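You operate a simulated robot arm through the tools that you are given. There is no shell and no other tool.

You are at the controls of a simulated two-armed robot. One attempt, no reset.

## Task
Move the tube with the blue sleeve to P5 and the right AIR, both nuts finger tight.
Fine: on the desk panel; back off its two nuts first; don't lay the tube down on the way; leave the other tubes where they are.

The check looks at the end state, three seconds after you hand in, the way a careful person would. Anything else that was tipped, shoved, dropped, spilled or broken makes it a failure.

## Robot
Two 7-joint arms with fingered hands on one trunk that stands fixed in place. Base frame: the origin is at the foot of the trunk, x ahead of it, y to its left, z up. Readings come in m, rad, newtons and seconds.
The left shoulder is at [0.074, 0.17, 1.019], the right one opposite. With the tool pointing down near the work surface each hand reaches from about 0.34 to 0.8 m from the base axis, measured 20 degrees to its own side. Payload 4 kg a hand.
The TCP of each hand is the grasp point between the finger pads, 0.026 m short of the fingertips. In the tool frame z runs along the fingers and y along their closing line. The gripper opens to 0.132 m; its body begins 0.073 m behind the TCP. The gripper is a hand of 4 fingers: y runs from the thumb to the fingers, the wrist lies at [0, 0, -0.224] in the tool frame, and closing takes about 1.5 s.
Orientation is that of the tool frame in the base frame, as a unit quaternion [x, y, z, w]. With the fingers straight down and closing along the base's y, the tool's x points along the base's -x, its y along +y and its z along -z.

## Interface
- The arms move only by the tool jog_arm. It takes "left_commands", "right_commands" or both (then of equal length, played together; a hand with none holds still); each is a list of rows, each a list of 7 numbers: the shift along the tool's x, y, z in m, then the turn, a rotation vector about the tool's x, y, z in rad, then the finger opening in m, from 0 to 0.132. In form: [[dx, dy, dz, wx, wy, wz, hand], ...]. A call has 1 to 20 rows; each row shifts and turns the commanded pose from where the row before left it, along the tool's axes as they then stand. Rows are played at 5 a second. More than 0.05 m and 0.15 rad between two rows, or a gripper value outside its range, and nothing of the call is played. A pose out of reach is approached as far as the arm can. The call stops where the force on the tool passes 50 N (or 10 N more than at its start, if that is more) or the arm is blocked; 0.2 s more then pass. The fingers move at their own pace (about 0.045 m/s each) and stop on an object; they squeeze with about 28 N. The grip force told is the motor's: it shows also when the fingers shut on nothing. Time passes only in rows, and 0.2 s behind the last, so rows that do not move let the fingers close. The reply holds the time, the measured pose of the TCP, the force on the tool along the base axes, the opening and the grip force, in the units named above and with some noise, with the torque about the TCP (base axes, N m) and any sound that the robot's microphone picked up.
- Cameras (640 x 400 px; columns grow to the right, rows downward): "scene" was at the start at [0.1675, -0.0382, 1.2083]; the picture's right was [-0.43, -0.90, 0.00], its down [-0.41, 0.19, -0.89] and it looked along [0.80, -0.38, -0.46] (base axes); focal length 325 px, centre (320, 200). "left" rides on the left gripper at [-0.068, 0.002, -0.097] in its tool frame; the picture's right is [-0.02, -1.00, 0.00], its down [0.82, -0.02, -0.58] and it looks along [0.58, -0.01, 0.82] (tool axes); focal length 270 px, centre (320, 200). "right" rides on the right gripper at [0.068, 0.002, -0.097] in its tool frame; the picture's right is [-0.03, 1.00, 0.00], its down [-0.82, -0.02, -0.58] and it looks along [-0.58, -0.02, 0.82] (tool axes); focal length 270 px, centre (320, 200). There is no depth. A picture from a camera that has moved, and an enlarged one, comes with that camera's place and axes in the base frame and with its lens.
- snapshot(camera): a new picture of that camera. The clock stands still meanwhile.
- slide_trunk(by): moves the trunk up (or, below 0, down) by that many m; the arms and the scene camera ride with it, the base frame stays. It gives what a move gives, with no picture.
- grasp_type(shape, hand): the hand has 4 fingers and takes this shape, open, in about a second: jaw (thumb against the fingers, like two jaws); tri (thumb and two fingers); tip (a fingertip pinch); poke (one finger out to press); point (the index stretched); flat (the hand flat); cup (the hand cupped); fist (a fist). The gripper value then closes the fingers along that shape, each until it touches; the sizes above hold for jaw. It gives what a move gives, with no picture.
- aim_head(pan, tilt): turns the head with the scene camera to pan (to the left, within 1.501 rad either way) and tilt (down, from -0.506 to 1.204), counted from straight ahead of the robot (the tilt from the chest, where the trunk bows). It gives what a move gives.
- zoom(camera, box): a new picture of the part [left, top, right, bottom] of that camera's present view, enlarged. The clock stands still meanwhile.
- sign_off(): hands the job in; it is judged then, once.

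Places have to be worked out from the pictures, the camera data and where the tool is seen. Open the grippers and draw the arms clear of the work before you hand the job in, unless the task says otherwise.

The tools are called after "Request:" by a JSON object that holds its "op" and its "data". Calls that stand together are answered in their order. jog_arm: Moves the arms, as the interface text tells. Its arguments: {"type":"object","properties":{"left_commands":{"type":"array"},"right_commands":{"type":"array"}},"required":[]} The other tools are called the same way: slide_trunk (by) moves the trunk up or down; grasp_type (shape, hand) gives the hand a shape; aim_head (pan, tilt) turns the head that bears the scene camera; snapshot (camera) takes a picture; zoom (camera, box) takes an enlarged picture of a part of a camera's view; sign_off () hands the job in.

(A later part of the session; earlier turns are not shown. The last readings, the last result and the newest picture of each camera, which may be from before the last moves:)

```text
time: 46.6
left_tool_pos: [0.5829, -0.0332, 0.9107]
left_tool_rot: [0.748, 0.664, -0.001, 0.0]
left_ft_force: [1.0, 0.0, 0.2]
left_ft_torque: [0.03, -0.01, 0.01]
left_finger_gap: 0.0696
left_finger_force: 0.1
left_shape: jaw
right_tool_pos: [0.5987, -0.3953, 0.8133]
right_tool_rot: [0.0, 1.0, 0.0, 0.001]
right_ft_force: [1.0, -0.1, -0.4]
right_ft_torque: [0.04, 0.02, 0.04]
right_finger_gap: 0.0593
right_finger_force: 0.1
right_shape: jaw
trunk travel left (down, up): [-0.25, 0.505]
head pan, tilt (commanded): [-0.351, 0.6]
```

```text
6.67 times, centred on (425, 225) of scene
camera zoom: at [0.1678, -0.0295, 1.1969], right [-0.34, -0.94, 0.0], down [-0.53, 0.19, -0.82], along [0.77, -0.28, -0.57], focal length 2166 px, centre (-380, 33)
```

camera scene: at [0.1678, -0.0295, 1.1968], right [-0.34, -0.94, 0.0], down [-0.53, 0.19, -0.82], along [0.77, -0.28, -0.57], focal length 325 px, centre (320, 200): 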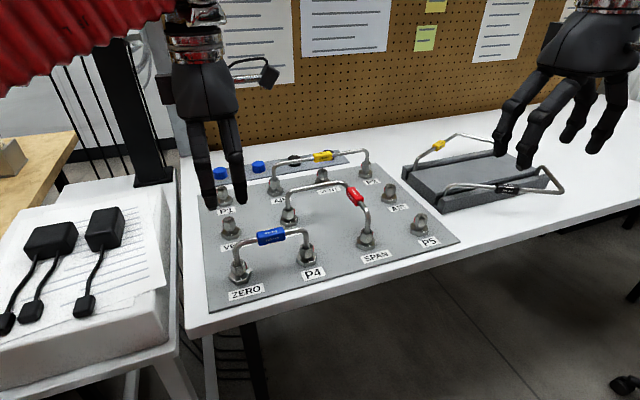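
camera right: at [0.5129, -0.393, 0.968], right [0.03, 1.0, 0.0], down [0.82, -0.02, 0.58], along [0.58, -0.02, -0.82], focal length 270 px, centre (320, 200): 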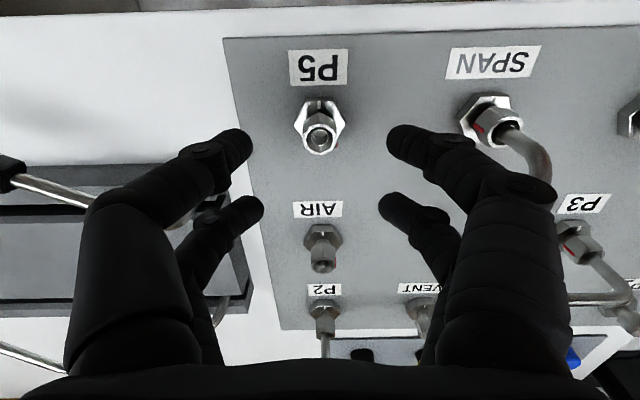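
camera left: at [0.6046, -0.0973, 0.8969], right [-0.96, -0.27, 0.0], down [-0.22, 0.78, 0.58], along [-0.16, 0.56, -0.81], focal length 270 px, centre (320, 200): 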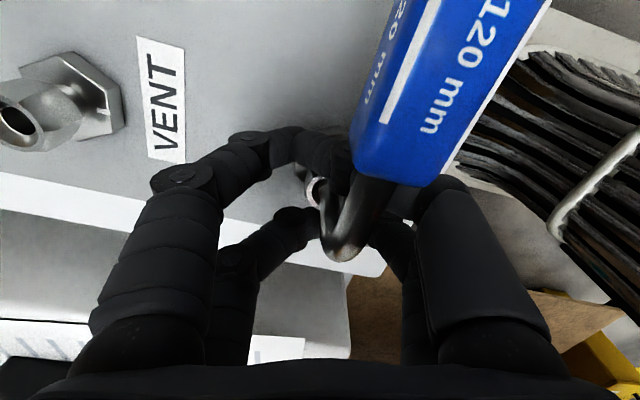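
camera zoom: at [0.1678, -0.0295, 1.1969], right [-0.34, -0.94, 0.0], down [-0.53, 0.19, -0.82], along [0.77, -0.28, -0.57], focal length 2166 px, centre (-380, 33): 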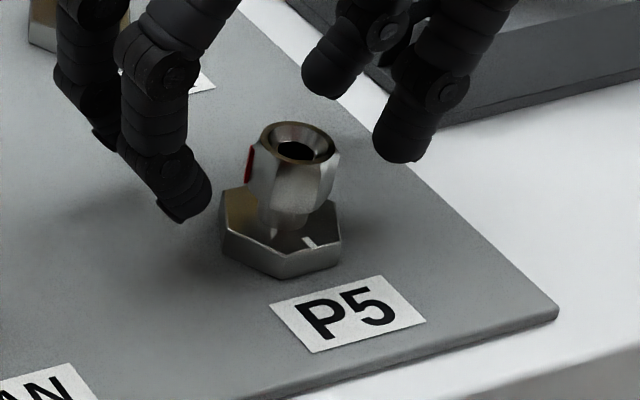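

Now the fingertips sit level with the nut body. I'll close and try a small clockwise turn about the nut axis (at tool x = +0.0183).

Request:
{"op": "jog_arm", "data": {"right_commands": [[0, 0, 0, 0, 0, 0, 0.03], [0, 0, 0, 0, 0, 0, 0.02], [0, 0, 0, 0, 0, 0, 0.0], [0, 0, 0, 0, 0, 0, 0.0], [0, 0, 0, 0, 0, 0, 0.0], [0, 0, 0, 0, 0, 0, 0.0]]}}

Request:
{"op": "zoom", "data": {"camera": "right", "box": [200, 70, 440, 220]}}

```text
time: 48.0
left_tool_pos: [0.5844, -0.0351, 0.9102]
left_tool_rot: [0.747, 0.664, -0.001, 0.0]
left_ft_force: [-0.7, -0.4, -0.1]
left_ft_torque: [-0.02, -0.01, 0.02]
left_finger_gap: 0.0694
left_finger_force: 0.1
left_shape: jaw
right_tool_pos: [0.5984, -0.395, 0.8136]
right_tool_rot: [-0.001, 1.0, -0.001, 0.0]
right_ft_force: [0.4, 0.7, -1.4]
right_ft_torque: [-0.02, -0.07, 0.02]
right_finger_gap: 0.0063
right_finger_force: 28.5
right_shape: jaw
trunk travel left (down, up): [-0.25, 0.505]
head pan, tilt (commanded): [-0.351, 0.6]
```

```text
2.67 times, centred on (320, 145) of right
camera zoom: at [0.5319, -0.3936, 0.9103], right [0.03, 1.0, 0.0], down [0.82, -0.02, 0.58], along [0.58, -0.02, -0.82], focal length 721 px, centre (320, 347)
```

zoom: 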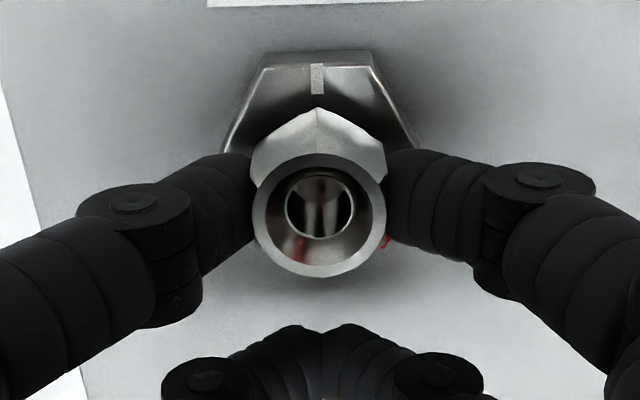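

The pair clearly holds the nut's flats now. I'll turn clockwise by 20° about the nut axis.

Request:
{"op": "jog_arm", "data": {"right_commands": [[0.00013, -0.00219, 0, 0, 0, 0.12, 0.0], [0.00013, -0.00219, 0, 0, 0, 0.12, 0.0], [0.00013, -0.00219, 0, 0, 0, 0.12, 0.0]]}}

Request:
{"op": "zoom", "data": {"camera": "right", "box": [200, 70, 440, 220]}}

Request:
{"op": "zoom", "data": {"camera": "scene", "box": [390, 195, 460, 255]}}

```text
time: 48.9
left_tool_pos: [0.5855, -0.0342, 0.9105]
left_tool_rot: [0.748, 0.664, -0.001, -0.001]
left_ft_force: [-0.8, 0.0, 0.1]
left_ft_torque: [0.04, 0.01, -0.02]
left_finger_gap: 0.0698
left_finger_force: 0.0
left_shape: jaw
right_tool_pos: [0.5979, -0.4011, 0.8119]
right_tool_rot: [0.181, 0.983, -0.001, -0.001]
right_ft_force: [0.2, -5.8, -5.6]
right_ft_torque: [-0.16, -0.13, 0.12]
right_finger_gap: 0.006
right_finger_force: 27.9
right_shape: jaw
trunk travel left (down, up): [-0.25, 0.505]
head pan, tilt (commanded): [-0.351, 0.6]
```

```text
2.67 times, centred on (320, 145) of right
camera zoom: at [0.5357, -0.3754, 0.9103], right [0.38, 0.93, 0.0], down [0.76, -0.31, 0.58], along [0.53, -0.22, -0.82], focal length 721 px, centre (320, 347)
```

zoom: 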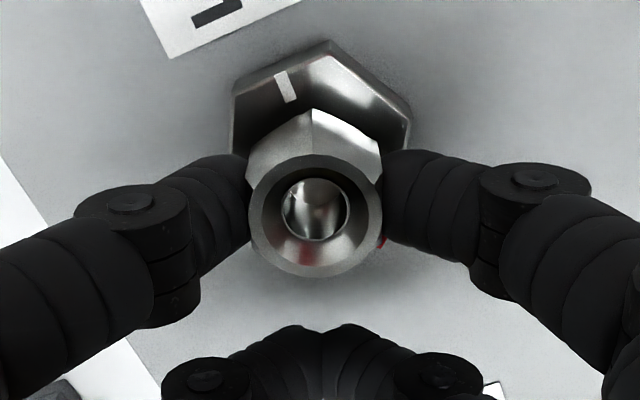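

```text
6.67 times, centred on (425, 225) of scene
camera zoom: at [0.1687, -0.0303, 1.1966], right [-0.34, -0.94, 0.0], down [-0.53, 0.19, -0.82], along [0.77, -0.28, -0.57], focal length 2166 px, centre (-380, 33)
```

zoom: 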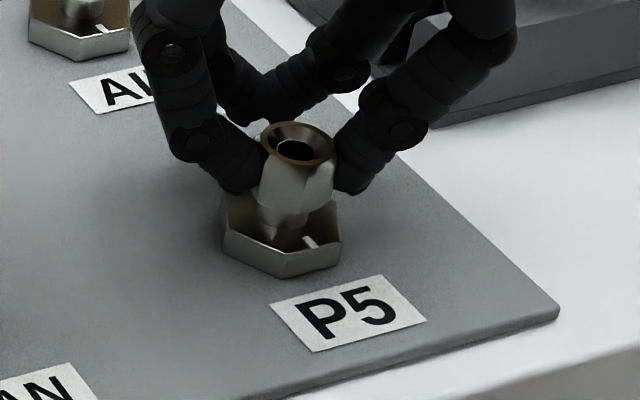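

Now the nut turned with the hand with very little torque, so the method works and clockwise does tighten. I'll turn it back 20° to its original loose position, open, and lift the right hand clear.

Request:
{"op": "jog_arm", "data": {"right_commands": [[0.00013, 0.00219, 0, 0, 0, -0.12, 0.0], [0.00013, 0.00219, 0, 0, 0, -0.12, 0.0], [0.00013, 0.00219, 0, 0, 0, -0.12, 0.0], [0, 0, 0, 0, 0, 0, 0.06], [0, 0, 0, 0, 0, 0, 0.06], [0, 0, 0, 0, 0, 0, 0.06], [0, 0, -0.04, 0, 0, 0, 0.06], [0, 0, -0.04, 0, 0, 0, 0.06], [0, 0, -0.04, 0, 0, 0, 0.06]]}}

Request:
{"op": "zoom", "data": {"camera": "scene", "box": [390, 195, 460, 255]}}

Request:
{"op": "zoom", "data": {"camera": "right", "box": [270, 40, 370, 110]}}

```text
time: 50.9
left_tool_pos: [0.584, -0.0351, 0.9114]
left_tool_rot: [0.748, 0.664, 0.0, -0.001]
left_ft_force: [0.2, 0.1, 0.0]
left_ft_torque: [-0.04, 0.02, -0.01]
left_finger_gap: 0.0694
left_finger_force: 0.2
left_shape: jaw
right_tool_pos: [0.597, -0.3943, 0.9343]
right_tool_rot: [0.002, 1.0, 0.0, 0.001]
right_ft_force: [-0.4, 0.2, -1.1]
right_ft_torque: [-0.04, 0.02, 0.02]
right_finger_gap: 0.0598
right_finger_force: 0.0
right_shape: jaw
trunk travel left (down, up): [-0.25, 0.505]
head pan, tilt (commanded): [-0.351, 0.6]
```

```text
6.67 times, centred on (425, 225) of scene
camera zoom: at [0.1675, -0.0294, 1.1969], right [-0.34, -0.94, 0.0], down [-0.53, 0.19, -0.82], along [0.77, -0.28, -0.57], focal length 2166 px, centre (-380, 33)
```

zoom: 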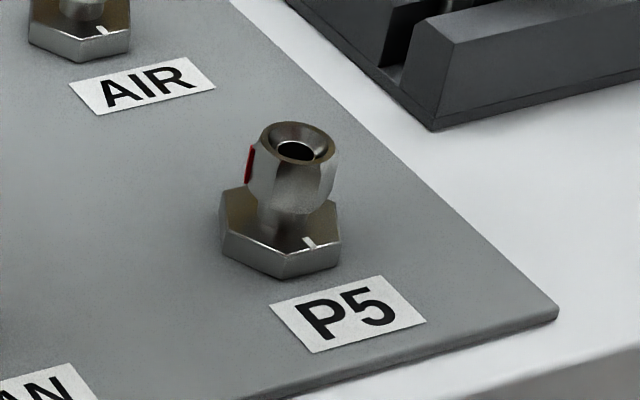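

```text
5.71 times, centred on (320, 75) of right
camera zoom: at [0.53, -0.394, 1.0313], right [0.03, 1.0, 0.0], down [0.82, -0.02, 0.58], along [0.58, -0.02, -0.82], focal length 1544 px, centre (320, 914)
```

zoom: 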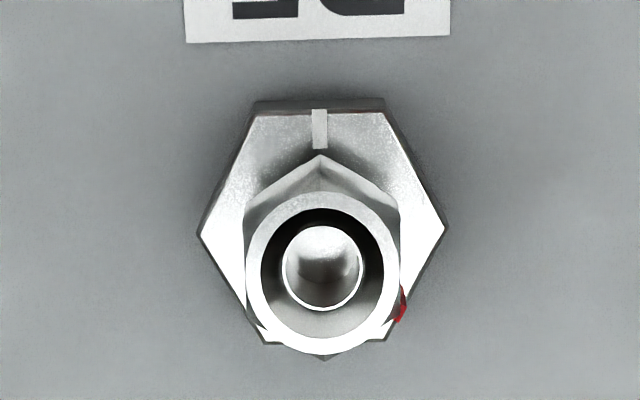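

P5 is back to its original state. Now for ZERO with the left hand at the corrected height: I'll rotate to yaw -145°, offset 18.3 mm so the front pair brackets the nut, and descend to z of about 0.85 first.

Request:
{"op": "jog_arm", "data": {"left_commands": [[0, 0, 0, 0, 0, 0.14, 0.06], [0, 0, 0, 0, 0, 0.14, 0.06], [0, 0, 0, 0, 0, 0.14, 0.06], [0, 0, 0, 0, 0, 0.14, 0.06], [0, 0, 0, 0, 0, 0.14, 0.06], [0, 0, 0, 0, 0, 0.14, 0.06], [0, 0, 0.025, 0, 0, 0, 0.06], [0.0156, -0.0013, 0.02, 0, 0, 0, 0.06], [0, 0, 0.016, 0, 0, 0, 0.06], [0, 0, 0, 0, 0, 0, 0.06]]}}

Request:
{"op": "zoom", "data": {"camera": "left", "box": [200, 50, 440, 200]}}

```text
time: 53.0
left_tool_pos: [0.5944, -0.0211, 0.8499]
left_tool_rot: [0.954, 0.301, 0.0, 0.0]
left_ft_force: [0.4, 0.4, 0.3]
left_ft_torque: [0.0, -0.03, -0.01]
left_finger_gap: 0.0606
left_finger_force: 0.0
left_shape: jaw
right_tool_pos: [0.5982, -0.3961, 0.9335]
right_tool_rot: [0.0, 1.0, 0.0, 0.0]
right_ft_force: [0.5, -0.3, -0.3]
right_ft_torque: [0.01, 0.05, -0.02]
right_finger_gap: 0.0597
right_finger_force: 0.0
right_shape: jaw
trunk travel left (down, up): [-0.25, 0.505]
head pan, tilt (commanded): [-0.351, 0.6]
```

```text
2.67 times, centred on (320, 125) of left
camera zoom: at [0.5413, -0.063, 0.946], right [-0.6, 0.8, 0.0], down [0.66, 0.49, 0.58], along [0.46, 0.34, -0.82], focal length 721 px, centre (320, 400)
```

zoom: 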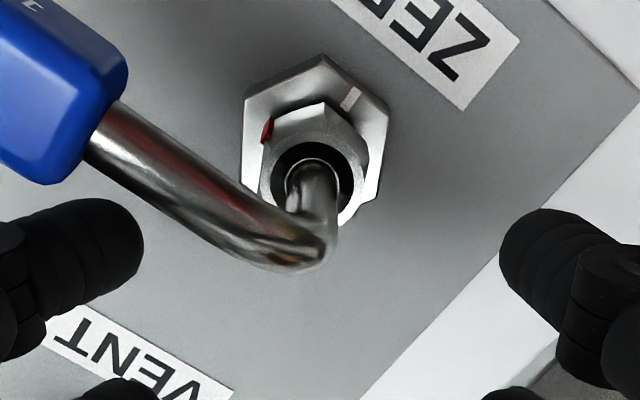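

The nut is at tool (-0.0188, +0.002), nearly perfect. I'll trim 2 mm sideways, descend to z of about 0.809, and close on the nut.

Request:
{"op": "jog_arm", "data": {"left_commands": [[0, 0.0018, 0.015, 0, 0, 0, 0.06], [0, 0, 0.015, 0, 0, 0, 0.06], [0, 0, 0.01, 0, 0, 0, 0.06], [0, 0, 0, 0, 0, 0, 0.04], [0, 0, 0, 0, 0, 0, 0.02], [0, 0, 0, 0, 0, 0, 0.0], [0, 0, 0, 0, 0, 0, 0.0], [0, 0, 0, 0, 0, 0, 0.0], [0, 0, 0, 0, 0, 0, 0.0]]}}

Request:
{"op": "zoom", "data": {"camera": "left", "box": [200, 70, 440, 220]}}

Request:
{"op": "zoom", "data": {"camera": "scene", "box": [200, 220, 290, 300]}}

```text
time: 55.0
left_tool_pos: [0.5962, -0.0225, 0.8093]
left_tool_rot: [0.954, 0.301, -0.001, 0.0]
left_ft_force: [-1.3, -0.9, -2.8]
left_ft_torque: [0.05, -0.03, -0.1]
left_finger_gap: 0.0062
left_finger_force: 28.0
left_shape: jaw
right_tool_pos: [0.597, -0.3957, 0.9332]
right_tool_rot: [0.0, 1.0, 0.0, 0.001]
right_ft_force: [-0.6, 0.0, 0.1]
right_ft_torque: [0.02, -0.02, -0.01]
right_finger_gap: 0.0595
right_finger_force: 0.0
right_shape: jaw
trunk travel left (down, up): [-0.25, 0.505]
head pan, tilt (commanded): [-0.351, 0.6]
```

```text
2.67 times, centred on (320, 145) of left
camera zoom: at [0.5436, -0.0638, 0.9058], right [-0.59, 0.8, 0.0], down [0.66, 0.49, 0.58], along [0.46, 0.34, -0.82], focal length 721 px, centre (320, 347)
```

zoom: 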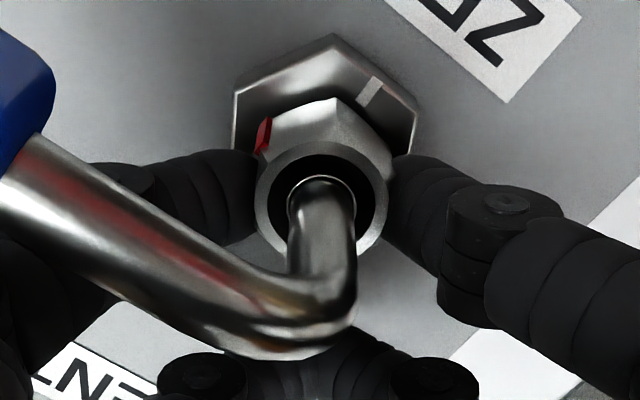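

```text
5.00 times, centred on (245, 260) of scene
camera zoom: at [0.1683, -0.0295, 1.1967], right [-0.34, -0.94, 0.0], down [-0.53, 0.19, -0.82], along [0.77, -0.28, -0.57], focal length 1624 px, centre (695, -100)
```

zoom: 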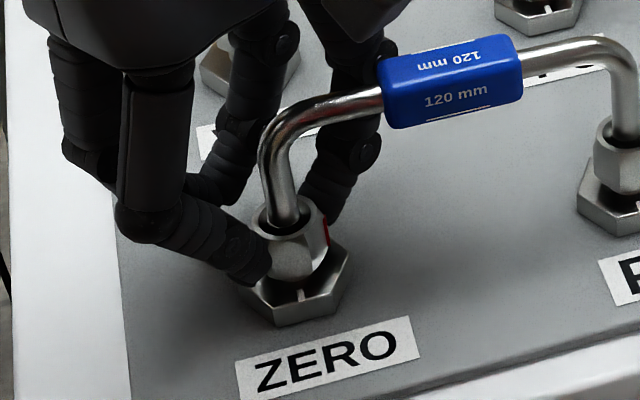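

The same gap as on P5 (6.2 mm) means the flats are properly gripped. I'll turn counter-clockwise 20° first and check.

Request:
{"op": "jog_arm", "data": {"left_commands": [[-0.00013, -0.00219, -0.0001, 0, 0, -0.12, 0.0], [-0.00013, -0.00219, -0.0001, 0, 0, -0.12, 0.0], [-0.00013, -0.00219, -0.0001, 0, 0, -0.12, 0.0]]}}

Request:
{"op": "zoom", "data": {"camera": "left", "box": [200, 70, 440, 220]}}

```text
time: 55.9
left_tool_pos: [0.5912, -0.019, 0.8102]
left_tool_rot: [0.883, 0.469, 0.001, 0.0]
left_ft_force: [3.3, 7.1, -1.1]
left_ft_torque: [0.15, -0.07, -0.04]
left_finger_gap: 0.0064
left_finger_force: 28.3
left_shape: jaw
right_tool_pos: [0.5974, -0.3958, 0.9329]
right_tool_rot: [0.001, 1.0, 0.0, 0.0]
right_ft_force: [0.3, 0.1, -0.1]
right_ft_torque: [0.01, 0.0, -0.03]
right_finger_gap: 0.0597
right_finger_force: 0.1
right_shape: jaw
trunk travel left (down, up): [-0.25, 0.505]
head pan, tilt (commanded): [-0.351, 0.6]
```

```text
2.67 times, centred on (320, 145) of left
camera zoom: at [0.5561, -0.0763, 0.9063], right [-0.84, 0.54, 0.0], down [0.44, 0.69, 0.58], along [0.31, 0.49, -0.82], focal length 721 px, centre (320, 347)
```

zoom: 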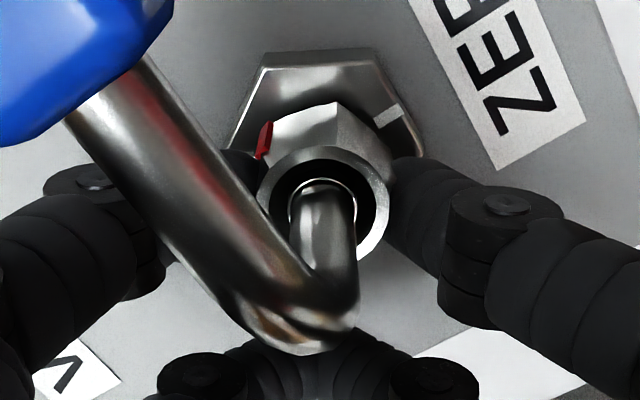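

The nut turned with the hand at low torque. I'll continue counter-clockwise through the rest of the stroke (about 83° more).

Request:
{"op": "jog_arm", "data": {"left_commands": [[-0.00013, -0.00219, -0.0001, 0, 0, -0.12, 0.0], [-0.00013, -0.00219, -0.0001, 0, 0, -0.12, 0.0], [-0.00013, -0.00219, -0.0001, 0, 0, -0.12, 0.0], [-0.00013, -0.00219, -0.0001, 0, 0, -0.12, 0.0], [-0.00013, -0.00219, -0.0001, 0, 0, -0.12, 0.0], [-0.00013, -0.00219, -0.0001, 0, 0, -0.12, 0.0], [-0.00013, -0.00219, -0.0001, 0, 0, -0.12, 0.0], [-0.00013, -0.00219, -0.0001, 0, 0, -0.12, 0.0], [-0.00013, -0.00219, -0.0001, 0, 0, -0.12, 0.0], [-0.00013, -0.00219, -0.0001, 0, 0, -0.12, 0.0], [-0.00013, -0.00219, -0.0001, 0, 0, -0.12, 0.0], [-0.00013, -0.00219, -0.0001, 0, 0, -0.12, 0.0]]}}

Request:
{"op": "snapshot", "data": {"camera": "left"}}

Request:
{"op": "zoom", "data": {"camera": "scene", "box": [200, 220, 290, 300]}}

```text
time: 58.5
left_tool_pos: [0.5662, -0.023, 0.813]
left_tool_rot: [0.356, 0.935, -0.001, 0.0]
left_ft_force: [-13.7, 10.3, 0.8]
left_ft_torque: [0.13, 0.24, -0.01]
left_finger_gap: 0.006
left_finger_force: 28.1
left_shape: jaw
right_tool_pos: [0.5964, -0.3947, 0.9345]
right_tool_rot: [0.001, 1.0, -0.001, 0.0]
right_ft_force: [1.1, 0.9, 0.7]
right_ft_torque: [0.0, -0.01, 0.03]
right_finger_gap: 0.0595
right_finger_force: 0.1
right_shape: jaw
trunk travel left (down, up): [-0.25, 0.505]
head pan, tilt (commanded): [-0.351, 0.6]
```

```text
taken
camera left: at [0.6207, -0.0668, 0.9082], right [-0.65, -0.76, 0.0], down [-0.62, 0.53, 0.58], along [-0.44, 0.37, -0.82], focal length 270 px, centre (320, 200)
```

left: 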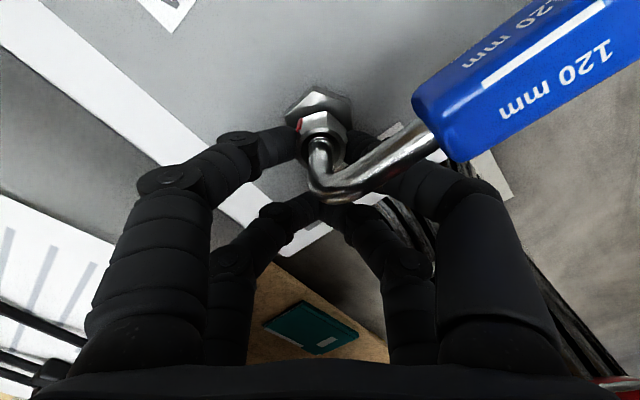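

```text
5.00 times, centred on (245, 260) of scene
camera zoom: at [0.1666, -0.0285, 1.197], right [-0.34, -0.94, 0.0], down [-0.53, 0.19, -0.83], along [0.78, -0.28, -0.56], focal length 1624 px, centre (695, -100)
```

zoom: 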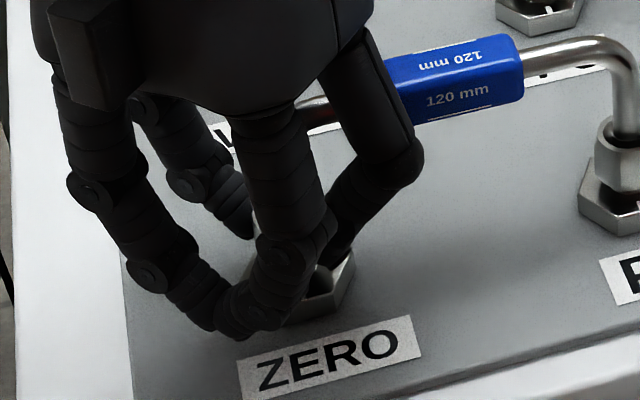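

The nut turned about 103° (mark now near +13°). I'll open the fingers and look at how the nut sits relative to the commanded pose before regrasping.

Request:
{"op": "jog_arm", "data": {"left_commands": [[0, 0, 0, 0, 0, 0, 0.06], [0, 0, 0, 0, 0, 0, 0.06], [0, 0, 0, 0, 0, 0, 0.06], [0, 0, 0, 0, 0, 0, 0.06]]}}

Request:
{"op": "zoom", "data": {"camera": "left", "box": [200, 70, 440, 220]}}

Request:
{"op": "zoom", "data": {"camera": "scene", "box": [200, 220, 290, 300]}}

```text
time: 59.5
left_tool_pos: [0.5682, -0.0223, 0.8127]
left_tool_rot: [0.355, 0.935, 0.0, 0.0]
left_ft_force: [0.3, 1.1, 0.1]
left_ft_torque: [0.03, 0.02, -0.01]
left_finger_gap: 0.0595
left_finger_force: 0.0
left_shape: jaw
right_tool_pos: [0.5978, -0.396, 0.934]
right_tool_rot: [0.001, 1.0, 0.0, 0.0]
right_ft_force: [0.0, 0.2, -1.2]
right_ft_torque: [0.0, -0.04, -0.04]
right_finger_gap: 0.0595
right_finger_force: 0.0
right_shape: jaw
trunk travel left (down, up): [-0.25, 0.505]
head pan, tilt (commanded): [-0.351, 0.6]
```

```text
2.67 times, centred on (320, 145) of left
camera zoom: at [0.6221, -0.0675, 0.9079], right [-0.65, -0.76, 0.0], down [-0.62, 0.53, 0.58], along [-0.44, 0.37, -0.82], focal length 721 px, centre (320, 347)
```

zoom: 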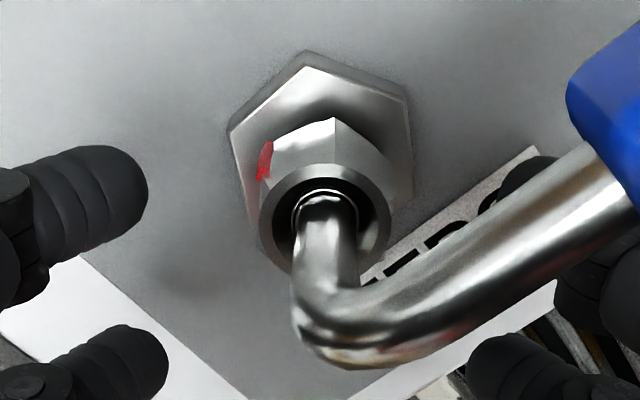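

```text
5.00 times, centred on (245, 260) of scene
camera zoom: at [0.168, -0.0295, 1.1968], right [-0.34, -0.94, 0.0], down [-0.53, 0.19, -0.82], along [0.77, -0.28, -0.57], focal length 1624 px, centre (695, -100)
```

zoom: 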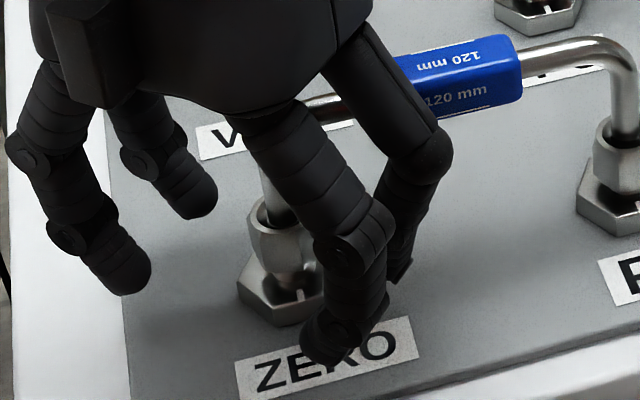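

The nut is still well centred, at tool (-0.0174, -0.0004). I'll swing back clockwise 103° with open fingers and regrasp.

Request:
{"op": "jog_arm", "data": {"left_commands": [[-0.00017, 0.00246, 0, 0, 0, 0.1385, 0.06], [-0.00017, 0.00246, 0, 0, 0, 0.1385, 0.06], [-0.00017, 0.00246, 0, 0, 0, 0.1385, 0.06], [-0.00017, 0.00246, 0, 0, 0, 0.1385, 0.06], [-0.00017, 0.00246, 0, 0, 0, 0.1385, 0.06], [-0.00017, 0.00246, 0, 0, 0, 0.1385, 0.06], [-0.00017, 0.00246, 0, 0, 0, 0.1385, 0.06], [-0.00017, 0.00246, 0, 0, 0, 0.1385, 0.06], [-0.00017, 0.00246, 0, 0, 0, 0.1385, 0.06], [-0.00017, 0.00246, 0, 0, 0, 0.1385, 0.06], [-0.00017, 0.00246, 0, 0, 0, 0.1385, 0.06], [-0.00017, 0.00246, 0, 0, 0, 0.1385, 0.06], [-0.00017, 0.00246, 0, 0, 0, 0.1385, 0.06], [0, 0, 0, 0, 0, 0, 0.03], [0, 0, 0, 0, 0, 0, 0.02], [0, 0, 0, 0, 0, 0, 0.0], [0, 0, 0, 0, 0, 0, 0.0], [0, 0, 0, 0, 0, 0, 0.0], [0, 0, 0, 0, 0, 0, 0.0]]}}

Request:
{"op": "zoom", "data": {"camera": "left", "box": [200, 70, 440, 220]}}

Request:
{"op": "zoom", "data": {"camera": "scene", "box": [200, 220, 290, 300]}}

```text
time: 63.5
left_tool_pos: [0.595, -0.0254, 0.81]
left_tool_rot: [0.954, 0.301, -0.001, 0.0]
left_ft_force: [0.1, 0.3, -1.5]
left_ft_torque: [0.02, -0.03, 0.0]
left_finger_gap: 0.0077
left_finger_force: 27.5
left_shape: jaw
right_tool_pos: [0.5969, -0.3955, 0.9326]
right_tool_rot: [0.0, 1.0, 0.0, 0.0]
right_ft_force: [0.1, 0.1, 0.6]
right_ft_torque: [0.0, -0.03, 0.03]
right_finger_gap: 0.0594
right_finger_force: 0.0
right_shape: jaw
trunk travel left (down, up): [-0.25, 0.505]
head pan, tilt (commanded): [-0.351, 0.6]
```

```text
2.67 times, centred on (320, 145) of left
camera zoom: at [0.543, -0.0648, 0.9064], right [-0.59, 0.8, 0.0], down [0.66, 0.49, 0.58], along [0.46, 0.34, -0.82], focal length 721 px, centre (320, 347)
```

zoom: 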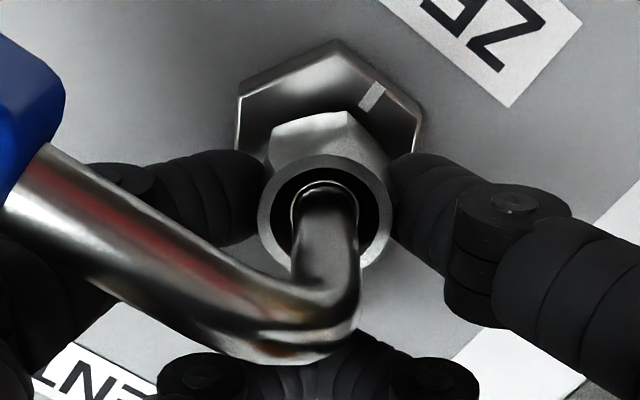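

```text
5.00 times, centred on (245, 260) of scene
camera zoom: at [0.1682, -0.0294, 1.1967], right [-0.34, -0.94, 0.0], down [-0.53, 0.19, -0.82], along [0.77, -0.28, -0.57], focal length 1624 px, centre (695, -100)
```

zoom: 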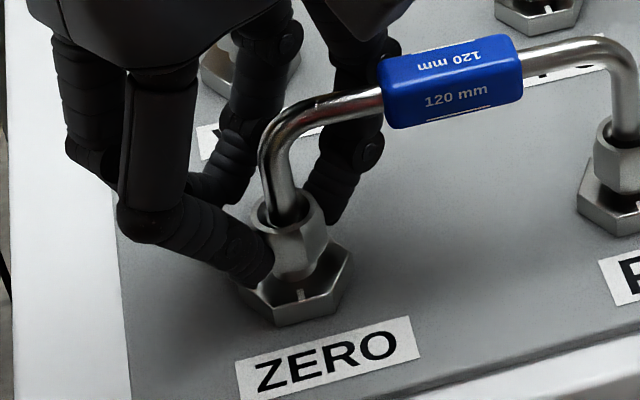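

The grip is good and the nut is a bit higher than before. I'll do the second counter-clockwise stroke of 103°.

Request:
{"op": "jog_arm", "data": {"left_commands": [[-0.00013, -0.00213, -0.0001, 0, 0, -0.12, 0.0], [-0.00013, -0.00213, -0.0001, 0, 0, -0.12, 0.0], [-0.00013, -0.00213, -0.0001, 0, 0, -0.12, 0.0], [-0.00013, -0.00213, -0.0001, 0, 0, -0.12, 0.0], [-0.00013, -0.00213, -0.0001, 0, 0, -0.12, 0.0], [-0.00013, -0.00213, -0.0001, 0, 0, -0.12, 0.0], [-0.00013, -0.00213, -0.0001, 0, 0, -0.12, 0.0], [-0.00013, -0.00213, -0.0001, 0, 0, -0.12, 0.0], [-0.00013, -0.00213, -0.0001, 0, 0, -0.12, 0.0], [-0.00013, -0.00213, -0.0001, 0, 0, -0.12, 0.0], [-0.00013, -0.00213, -0.0001, 0, 0, -0.12, 0.0], [-0.00013, -0.00213, -0.0001, 0, 0, -0.12, 0.0], [-0.00013, -0.00213, -0.0001, 0, 0, -0.12, 0.0], [-0.00013, -0.00213, -0.0001, 0, 0, -0.12, 0.0], [-0.00013, -0.00213, -0.0001, 0, 0, -0.12, 0.0]]}}

Request:
{"op": "zoom", "data": {"camera": "left", "box": [200, 70, 440, 220]}}

```text
time: 66.7
left_tool_pos: [0.5679, -0.0237, 0.8109]
left_tool_rot: [0.357, 0.934, -0.001, 0.0]
left_ft_force: [0.0, -2.7, -4.8]
left_ft_torque: [0.0, 0.08, -0.74]
left_finger_gap: 0.0067
left_finger_force: 27.8
left_shape: jaw
right_tool_pos: [0.5969, -0.3944, 0.9325]
right_tool_rot: [0.0, 1.0, -0.001, 0.0]
right_ft_force: [0.0, -1.2, -0.9]
right_ft_torque: [0.0, 0.0, 0.0]
right_finger_gap: 0.0597
right_finger_force: 0.0
right_shape: jaw
trunk travel left (down, up): [-0.25, 0.505]
head pan, tilt (commanded): [-0.351, 0.6]
```

```text
2.67 times, centred on (320, 145) of left
camera zoom: at [0.6229, -0.0679, 0.9086], right [-0.65, -0.76, 0.0], down [-0.62, 0.53, 0.58], along [-0.44, 0.37, -0.82], focal length 721 px, centre (320, 347)
```

zoom: 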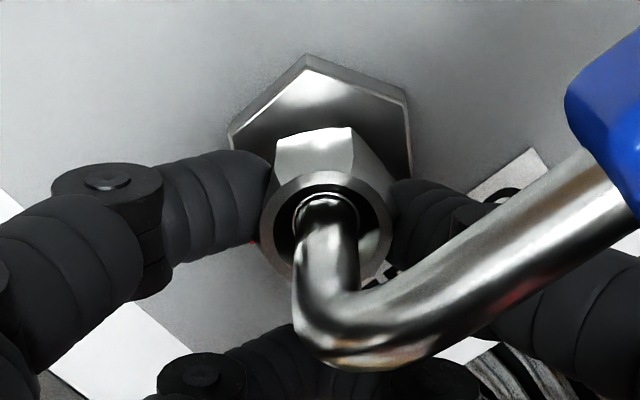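

Torque rose to 0.74 N·m, so the nut probably reached its loose end stop near +60° like the free ones. I'll open and check the nut's height and mark.

Request:
{"op": "jog_arm", "data": {"left_commands": [[0, 0, 0, 0, 0, 0, 0.06], [0, 0, 0, 0, 0, 0, 0.06], [0, 0, 0, 0, 0, 0, 0.06], [0, 0, 0, 0, 0, 0, 0.06], [0, 0, -0.03, 0, 0, 0, 0.06], [0, 0, -0.04, 0, 0, 0, 0.06], [0, 0, -0.03, 0, 0, 0, 0.06]]}}

Request:
{"op": "zoom", "data": {"camera": "left", "box": [250, 20, 400, 120]}}

Request:
{"op": "zoom", "data": {"camera": "scene", "box": [222, 240, 262, 290]}}

```text
time: 68.2
left_tool_pos: [0.5704, -0.0223, 0.9123]
left_tool_rot: [0.356, 0.934, 0.001, 0.0]
left_ft_force: [-0.1, 0.1, -1.1]
left_ft_torque: [0.01, -0.01, -0.01]
left_finger_gap: 0.0595
left_finger_force: 0.1
left_shape: jaw
right_tool_pos: [0.5974, -0.3964, 0.9343]
right_tool_rot: [0.0, 1.0, 0.0, 0.0]
right_ft_force: [0.5, -0.1, 0.3]
right_ft_torque: [0.01, -0.01, 0.02]
right_finger_gap: 0.0599
right_finger_force: 0.0
right_shape: jaw
trunk travel left (down, up): [-0.25, 0.505]
head pan, tilt (commanded): [-0.351, 0.6]
```

```text
4.00 times, centred on (325, 70) of left
camera zoom: at [0.6253, -0.0672, 1.0085], right [-0.65, -0.76, 0.0], down [-0.62, 0.53, 0.58], along [-0.44, 0.37, -0.82], focal length 1081 px, centre (300, 720)
```

zoom: 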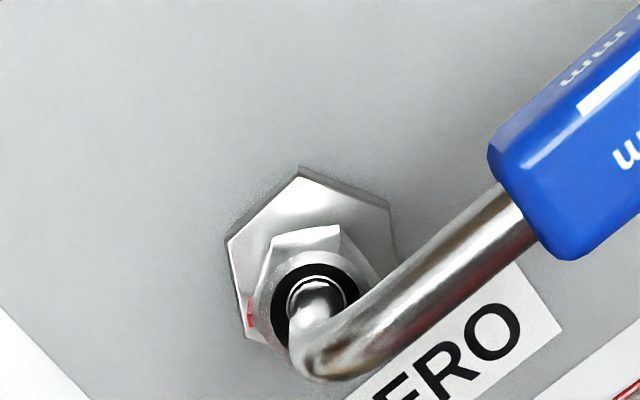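

```text
8.00 times, centred on (242, 265) of scene
camera zoom: at [0.1678, -0.0295, 1.1968], right [-0.34, -0.94, 0.0], down [-0.53, 0.19, -0.82], along [0.77, -0.28, -0.57], focal length 2599 px, centre (944, -320)
```

zoom: 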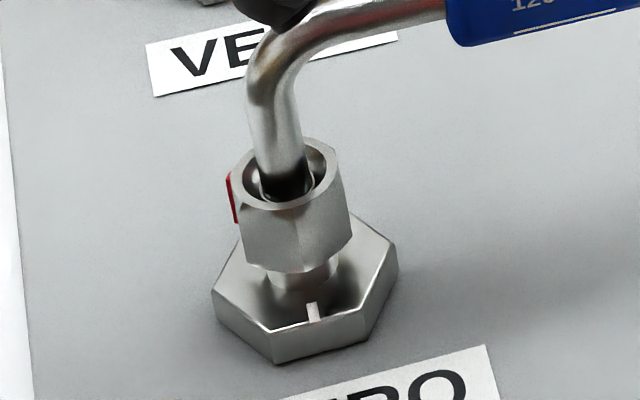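

ZERO is fully backed off: raised with the neck showing and the red mark on the left, like the free nuts, so the total travel is about 150°. Next is P4, which the right hand suits better, so I'll park the left hand aside first. Then I'll yaw the right hand about 40° counter-clockwise and move it over P4.

Request:
{"op": "jog_arm", "data": {"left_commands": [[0, 0, -0.03, 0, 0, -0.146, 0.06], [0, 0, -0.02, 0, 0, -0.146, 0.06], [0, 0, 0, 0, 0, -0.146, 0.06], [0, 0, 0, 0, 0, -0.146, 0.06], [0, 0, 0, 0, 0, -0.145, 0.06], [0.02, 0.04, -0.01, 0, 0, 0, 0.06], [0.02, 0.04, -0.01, 0, 0, 0, 0.06], [0.02, 0.04, -0.01, 0, 0, 0, 0.06], [0.02, 0.04, -0.01, 0, 0, 0, 0.06], [0.02, 0.04, -0.01, 0, 0, 0, 0.06]]}}

Request:
{"op": "jog_arm", "data": {"right_commands": [[0, 0, 0, 0, 0, -0.14, 0.06], [0, 0, 0, 0, 0, -0.14, 0.06], [0, 0, 0, 0, 0, -0.14, 0.06], [0, 0, 0, 0, 0, -0.14, 0.06], [0, 0, 0, 0, 0, -0.138, 0.06], [-0.0205, 0.0324, 0, 0, 0, 0, 0.06], [-0.0205, 0.0324, 0, 0, 0, 0, 0.06], [-0.0205, 0.0324, 0, 0, 0, 0, 0.06], [-0.0205, 0.0324, 0, 0, 0, 0, 0.06], [-0.0205, 0.0324, 0, 0, 0, 0, 0.06], [-0.0205, 0.0324, 0, 0, 0, 0, 0.06], [0, 0, 0.02, 0, 0, 0, 0.06], [0, 0, 0, 0, 0, 0, 0.06]]}}

Request:
{"op": "snapshot", "data": {"camera": "right"}}

Request:
{"op": "snapshot", "data": {"camera": "scene"}}

```text
time: 70.5
left_tool_pos: [0.4694, 0.1769, 1.0107]
left_tool_rot: [-0.001, 1.0, 0.0, 0.0]
left_ft_force: [-1.3, -0.2, 0.4]
left_ft_torque: [0.0, -0.02, 0.0]
left_finger_gap: 0.0596
left_finger_force: 0.1
left_shape: jaw
right_tool_pos: [0.5969, -0.3953, 0.9347]
right_tool_rot: [0.0, 1.0, 0.0, 0.001]
right_ft_force: [-0.3, 0.7, -0.9]
right_ft_torque: [0.03, 0.01, 0.01]
right_finger_gap: 0.0595
right_finger_force: 0.2
right_shape: jaw
trunk travel left (down, up): [-0.25, 0.505]
head pan, tilt (commanded): [-0.351, 0.6]
```

```text
time: 73.2
left_tool_pos: [0.471, 0.1763, 1.011]
left_tool_rot: [0.0, 1.0, -0.001, -0.001]
left_ft_force: [-0.9, -0.4, 0.4]
left_ft_torque: [0.01, -0.04, 0.0]
left_finger_gap: 0.0598
left_finger_force: 0.2
left_shape: jaw
right_tool_pos: [0.5707, -0.1649, 0.9124]
right_tool_rot: [-0.341, 0.94, 0.0, 0.0]
right_ft_force: [-0.2, 0.3, 0.7]
right_ft_torque: [0.03, -0.01, -0.01]
right_finger_gap: 0.0599
right_finger_force: 0.2
right_shape: jaw
trunk travel left (down, up): [-0.25, 0.505]
head pan, tilt (commanded): [-0.351, 0.6]
```

```text
taken
camera right: at [0.5181, -0.2086, 1.0096], right [-0.62, 0.78, 0.0], down [0.64, 0.51, 0.58], along [0.45, 0.36, -0.82], focal length 270 px, centre (320, 200)
```

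right: 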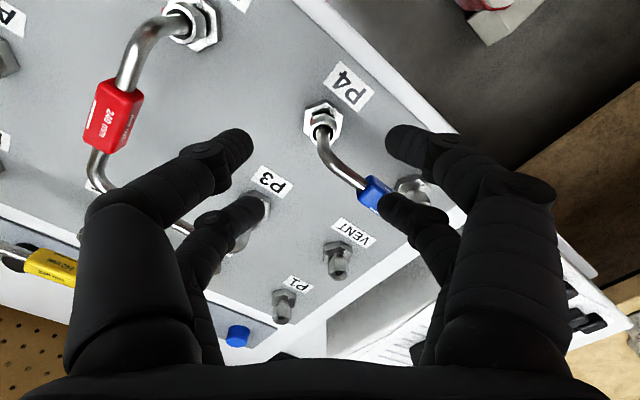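

```text
taken
camera scene: at [0.1682, -0.0295, 1.1967], right [-0.34, -0.94, 0.0], down [-0.53, 0.19, -0.82], along [0.77, -0.28, -0.57], focal length 325 px, centre (320, 200)
```

scene: 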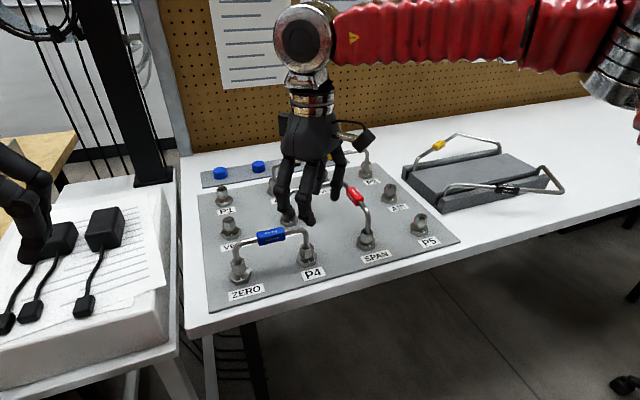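

The right hand is over P4 with room. I'll zoom to locate the P4 nut in the tool frame.

Request:
{"op": "zoom", "data": {"camera": "right", "box": [265, 80, 385, 155]}}

```text
5.33 times, centred on (325, 118) of right
camera zoom: at [0.5181, -0.2086, 1.0096], right [-0.62, 0.78, 0.0], down [0.64, 0.51, 0.58], along [0.45, 0.36, -0.82], focal length 1442 px, centre (293, 640)
```

zoom: 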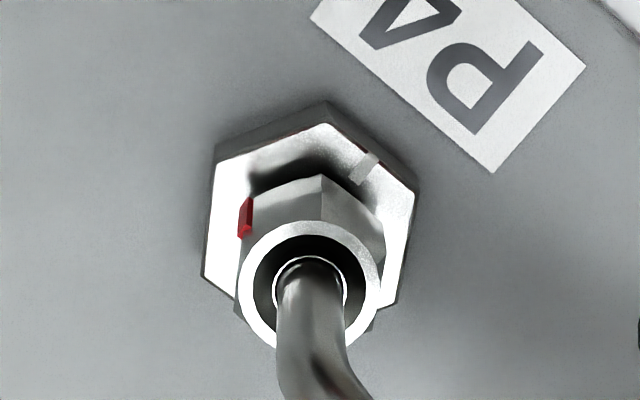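

The P4 nut is at tool (-0.0145, +0.0017). I'll trim 4 mm and descend to about z 0.85, check, then go to grip height.

Request:
{"op": "jog_arm", "data": {"right_commands": [[0.0038, 0.0017, 0.02, 0, 0, 0, 0.06], [0, 0, 0.025, 0, 0, 0, 0.06], [0, 0, 0.018, 0, 0, 0, 0.06], [0, 0, 0, 0, 0, 0, 0.06]]}}

Request:
{"op": "zoom", "data": {"camera": "right", "box": [200, 60, 440, 230]}}

Request:
{"op": "zoom", "data": {"camera": "scene", "box": [240, 170, 380, 290]}}

```text
time: 74.2
left_tool_pos: [0.469, 0.1759, 1.0095]
left_tool_rot: [0.0, 1.0, 0.0, 0.0]
left_ft_force: [0.0, -0.7, 0.2]
left_ft_torque: [-0.01, -0.01, -0.01]
left_finger_gap: 0.0596
left_finger_force: 0.1
left_shape: jaw
right_tool_pos: [0.5647, -0.1689, 0.8502]
right_tool_rot: [-0.342, 0.94, 0.001, 0.0]
right_ft_force: [-0.3, -0.2, 0.1]
right_ft_torque: [-0.02, 0.02, -0.03]
right_finger_gap: 0.0596
right_finger_force: 0.0
right_shape: jaw
trunk travel left (down, up): [-0.25, 0.505]
head pan, tilt (commanded): [-0.351, 0.6]
```

```text
2.35 times, centred on (320, 145) of right
camera zoom: at [0.5124, -0.2119, 0.9474], right [-0.62, 0.78, 0.0], down [0.64, 0.51, 0.58], along [0.45, 0.36, -0.82], focal length 636 px, centre (320, 329)
```

zoom: 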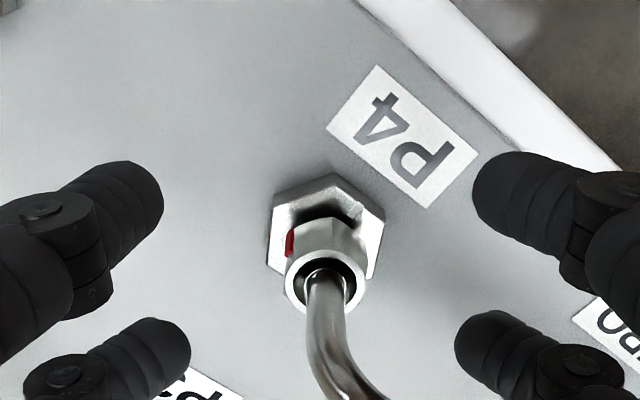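

```text
3.33 times, centred on (310, 230) of scene
camera zoom: at [0.168, -0.0294, 1.1968], right [-0.34, -0.94, 0.0], down [-0.53, 0.19, -0.82], along [0.77, -0.28, -0.57], focal length 1083 px, centre (353, 100)
```

zoom: 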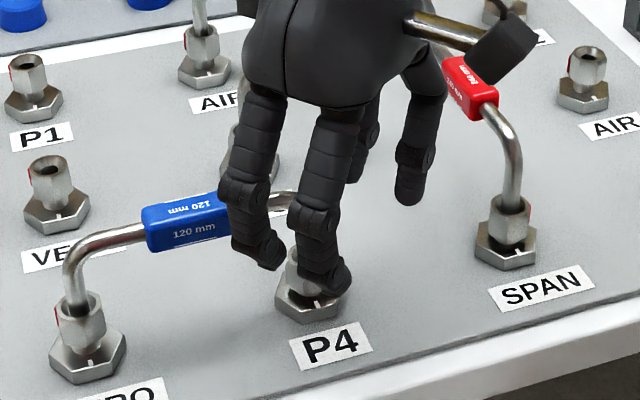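

Alignment is within about 2-3 mm. I'll trim slightly, descend to z of about 0.815, and check once more before closing.

Request:
{"op": "jog_arm", "data": {"right_commands": [[-0.0015, 0.0003, 0.015, 0, 0, 0, 0.06], [0, 0, 0.015, 0, 0, 0, 0.06], [0, 0, 0.008, 0, 0, 0, 0.06], [0, 0, 0, 0, 0, 0, 0.06]]}}

Request:
{"op": "zoom", "data": {"camera": "right", "box": [200, 100, 440, 270]}}

Request:
{"op": "zoom", "data": {"camera": "scene", "box": [260, 190, 360, 280]}}

```text
time: 75.2
left_tool_pos: [0.4685, 0.1758, 1.0092]
left_tool_rot: [0.001, 1.0, 0.0, -0.001]
left_ft_force: [0.3, 0.4, -0.9]
left_ft_torque: [0.01, 0.03, 0.0]
left_finger_gap: 0.0594
left_finger_force: 0.0
left_shape: jaw
right_tool_pos: [0.567, -0.1677, 0.8106]
right_tool_rot: [-0.341, 0.94, -0.001, 0.001]
right_ft_force: [0.3, -0.2, 0.1]
right_ft_torque: [0.01, -0.05, -0.01]
right_finger_gap: 0.0596
right_finger_force: 0.1
right_shape: jaw
trunk travel left (down, up): [-0.25, 0.505]
head pan, tilt (commanded): [-0.351, 0.6]
```

```text
2.35 times, centred on (320, 185) of right
camera zoom: at [0.5141, -0.2106, 0.9084], right [-0.62, 0.78, 0.0], down [0.64, 0.51, 0.58], along [0.45, 0.36, -0.82], focal length 636 px, centre (320, 235)
```

zoom: 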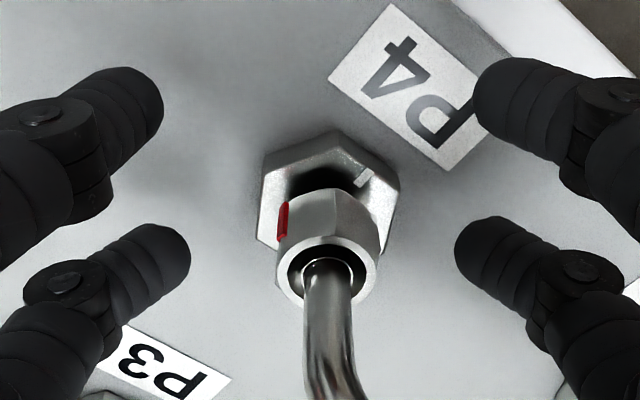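

```text
4.44 times, centred on (310, 235) of scene
camera zoom: at [0.168, -0.0294, 1.1968], right [-0.34, -0.94, 0.0], down [-0.53, 0.19, -0.82], along [0.77, -0.28, -0.57], focal length 1444 px, centre (364, 44)
```

zoom: 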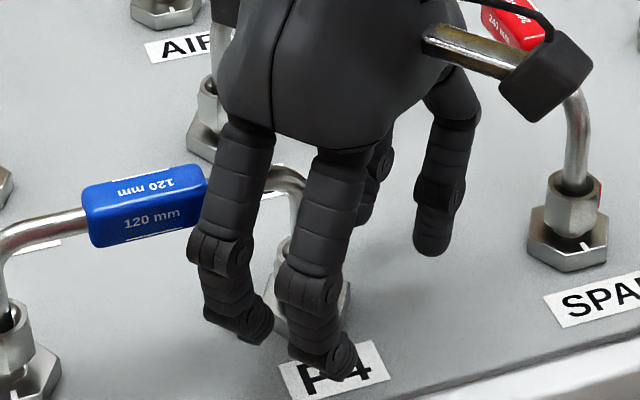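

The nut sits level and centred with the rear pair. I'll close on it and turn counter-clockwise about 21° as a check.

Request:
{"op": "jog_arm", "data": {"right_commands": [[0, 0.001, 0, 0, 0, 0, 0.04], [0, 0, 0, 0, 0, 0, 0.02], [0, 0, 0, 0, 0, 0, 0.0], [0, 0, 0, 0, 0, 0, 0.0], [0, 0, 0, 0, 0, 0, 0.0], [0, 0, 0, 0, 0, 0, 0.0], [-0.00013, -0.00219, -0.0001, 0, 0, -0.12, 0.0], [-0.00013, -0.00219, -0.0001, 0, 0, -0.12, 0.0], [-0.00013, -0.00219, -0.0001, 0, 0, -0.12, 0.0]]}}

Request:
{"op": "zoom", "data": {"camera": "right", "box": [200, 100, 440, 270]}}

Request:
{"op": "zoom", "data": {"camera": "scene", "box": [260, 190, 360, 280]}}

```text
time: 77.2
left_tool_pos: [0.4696, 0.1752, 1.0087]
left_tool_rot: [0.0, 1.0, 0.0, -0.001]
left_ft_force: [-0.1, -1.0, -0.3]
left_ft_torque: [-0.01, -0.01, 0.02]
left_finger_gap: 0.0598
left_finger_force: 0.0
left_shape: jaw
right_tool_pos: [0.5697, -0.1703, 0.8117]
right_tool_rot: [-0.504, 0.864, 0.0, -0.001]
right_ft_force: [2.7, -7.9, -5.3]
right_ft_torque: [-0.24, -0.09, -0.13]
right_finger_gap: 0.0005
right_finger_force: 27.4
right_shape: jaw
trunk travel left (down, up): [-0.25, 0.505]
head pan, tilt (commanded): [-0.351, 0.6]
```

```text
2.35 times, centred on (320, 185) of right
camera zoom: at [0.5363, -0.229, 0.9094], right [-0.86, 0.51, 0.0], down [0.42, 0.7, 0.58], along [0.29, 0.5, -0.82], focal length 636 px, centre (320, 235)
```

zoom: 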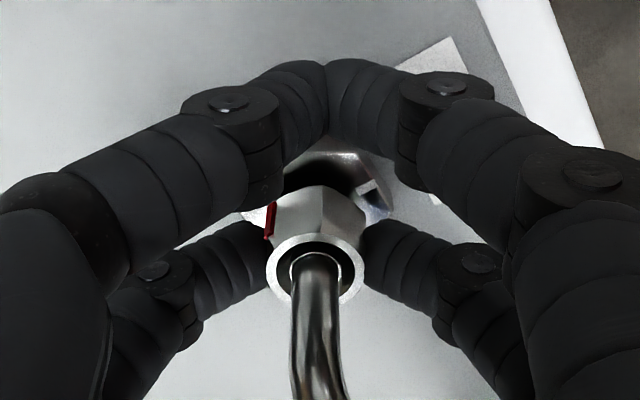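

```text
4.44 times, centred on (310, 235) of scene
camera zoom: at [0.1689, -0.0302, 1.1966], right [-0.34, -0.94, 0.0], down [-0.53, 0.19, -0.82], along [0.77, -0.28, -0.57], focal length 1444 px, centre (364, 44)
```

zoom: 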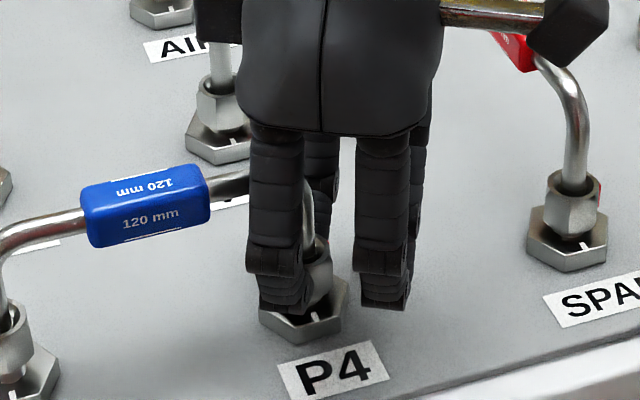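

The red mark stays fixed relative to the hand while the base rotates in view, so the P4 nut is turning. I'll continue the stroke by another 83°.

Request:
{"op": "jog_arm", "data": {"right_commands": [[-0.00013, -0.00219, -0.0001, 0, 0, -0.12, 0.0], [-0.00013, -0.00219, -0.0001, 0, 0, -0.12, 0.0], [-0.00013, -0.00219, -0.0001, 0, 0, -0.12, 0.0], [-0.00013, -0.00219, -0.0001, 0, 0, -0.12, 0.0], [-0.00013, -0.00219, -0.0001, 0, 0, -0.12, 0.0], [-0.00013, -0.00219, -0.0001, 0, 0, -0.12, 0.0], [-0.00013, -0.00219, -0.0001, 0, 0, -0.12, 0.0], [-0.00013, -0.00219, -0.0001, 0, 0, -0.12, 0.0], [-0.00013, -0.00219, -0.0001, 0, 0, -0.12, 0.0], [-0.00013, -0.00219, -0.0001, 0, 0, -0.12, 0.0], [-0.00013, -0.00219, -0.0001, 0, 0, -0.12, 0.0], [-0.00013, -0.00219, -0.0001, 0, 0, -0.12, 0.0]]}}

Request:
{"op": "snapshot", "data": {"camera": "right"}}

Request:
{"op": "zoom", "data": {"camera": "scene", "box": [260, 190, 360, 280]}}

```text
time: 79.8
left_tool_pos: [0.4709, 0.1755, 1.0099]
left_tool_rot: [-0.001, 1.0, 0.0, -0.001]
left_ft_force: [-0.1, -0.2, -1.0]
left_ft_torque: [-0.01, -0.02, 0.01]
left_finger_gap: 0.0597
left_finger_force: 0.0
left_shape: jaw
right_tool_pos: [0.5947, -0.1654, 0.8141]
right_tool_rot: [0.949, -0.314, 0.001, -0.001]
right_ft_force: [5.0, -9.6, -0.7]
right_ft_torque: [-0.17, -0.07, 0.03]
right_finger_gap: 0.0
right_finger_force: 28.5
right_shape: jaw
trunk travel left (down, up): [-0.25, 0.505]
head pan, tilt (commanded): [-0.351, 0.6]
```

```text
taken
camera right: at [0.6497, -0.208, 0.9111], right [-0.62, -0.79, 0.0], down [-0.64, 0.5, 0.58], along [-0.45, 0.36, -0.82], focal length 270 px, centre (320, 200)
```

right: 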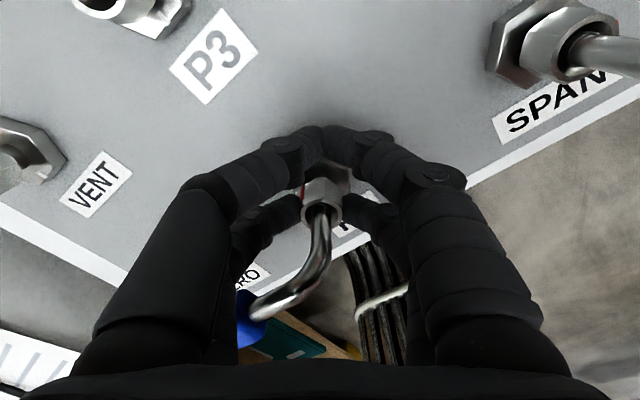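

```text
4.44 times, centred on (310, 235) of scene
camera zoom: at [0.1686, -0.0302, 1.1967], right [-0.34, -0.94, 0.0], down [-0.53, 0.19, -0.82], along [0.77, -0.28, -0.57], focal length 1444 px, centre (364, 44)
```

zoom: 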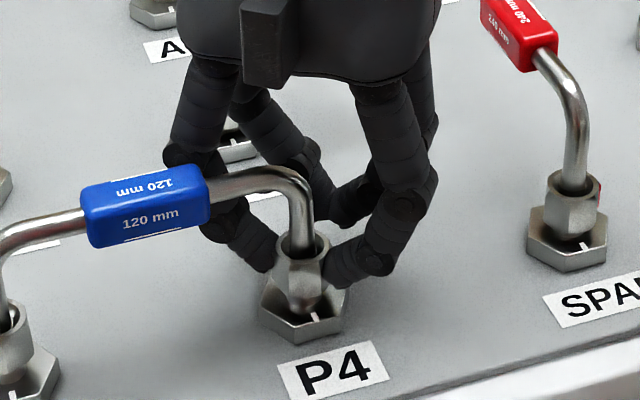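

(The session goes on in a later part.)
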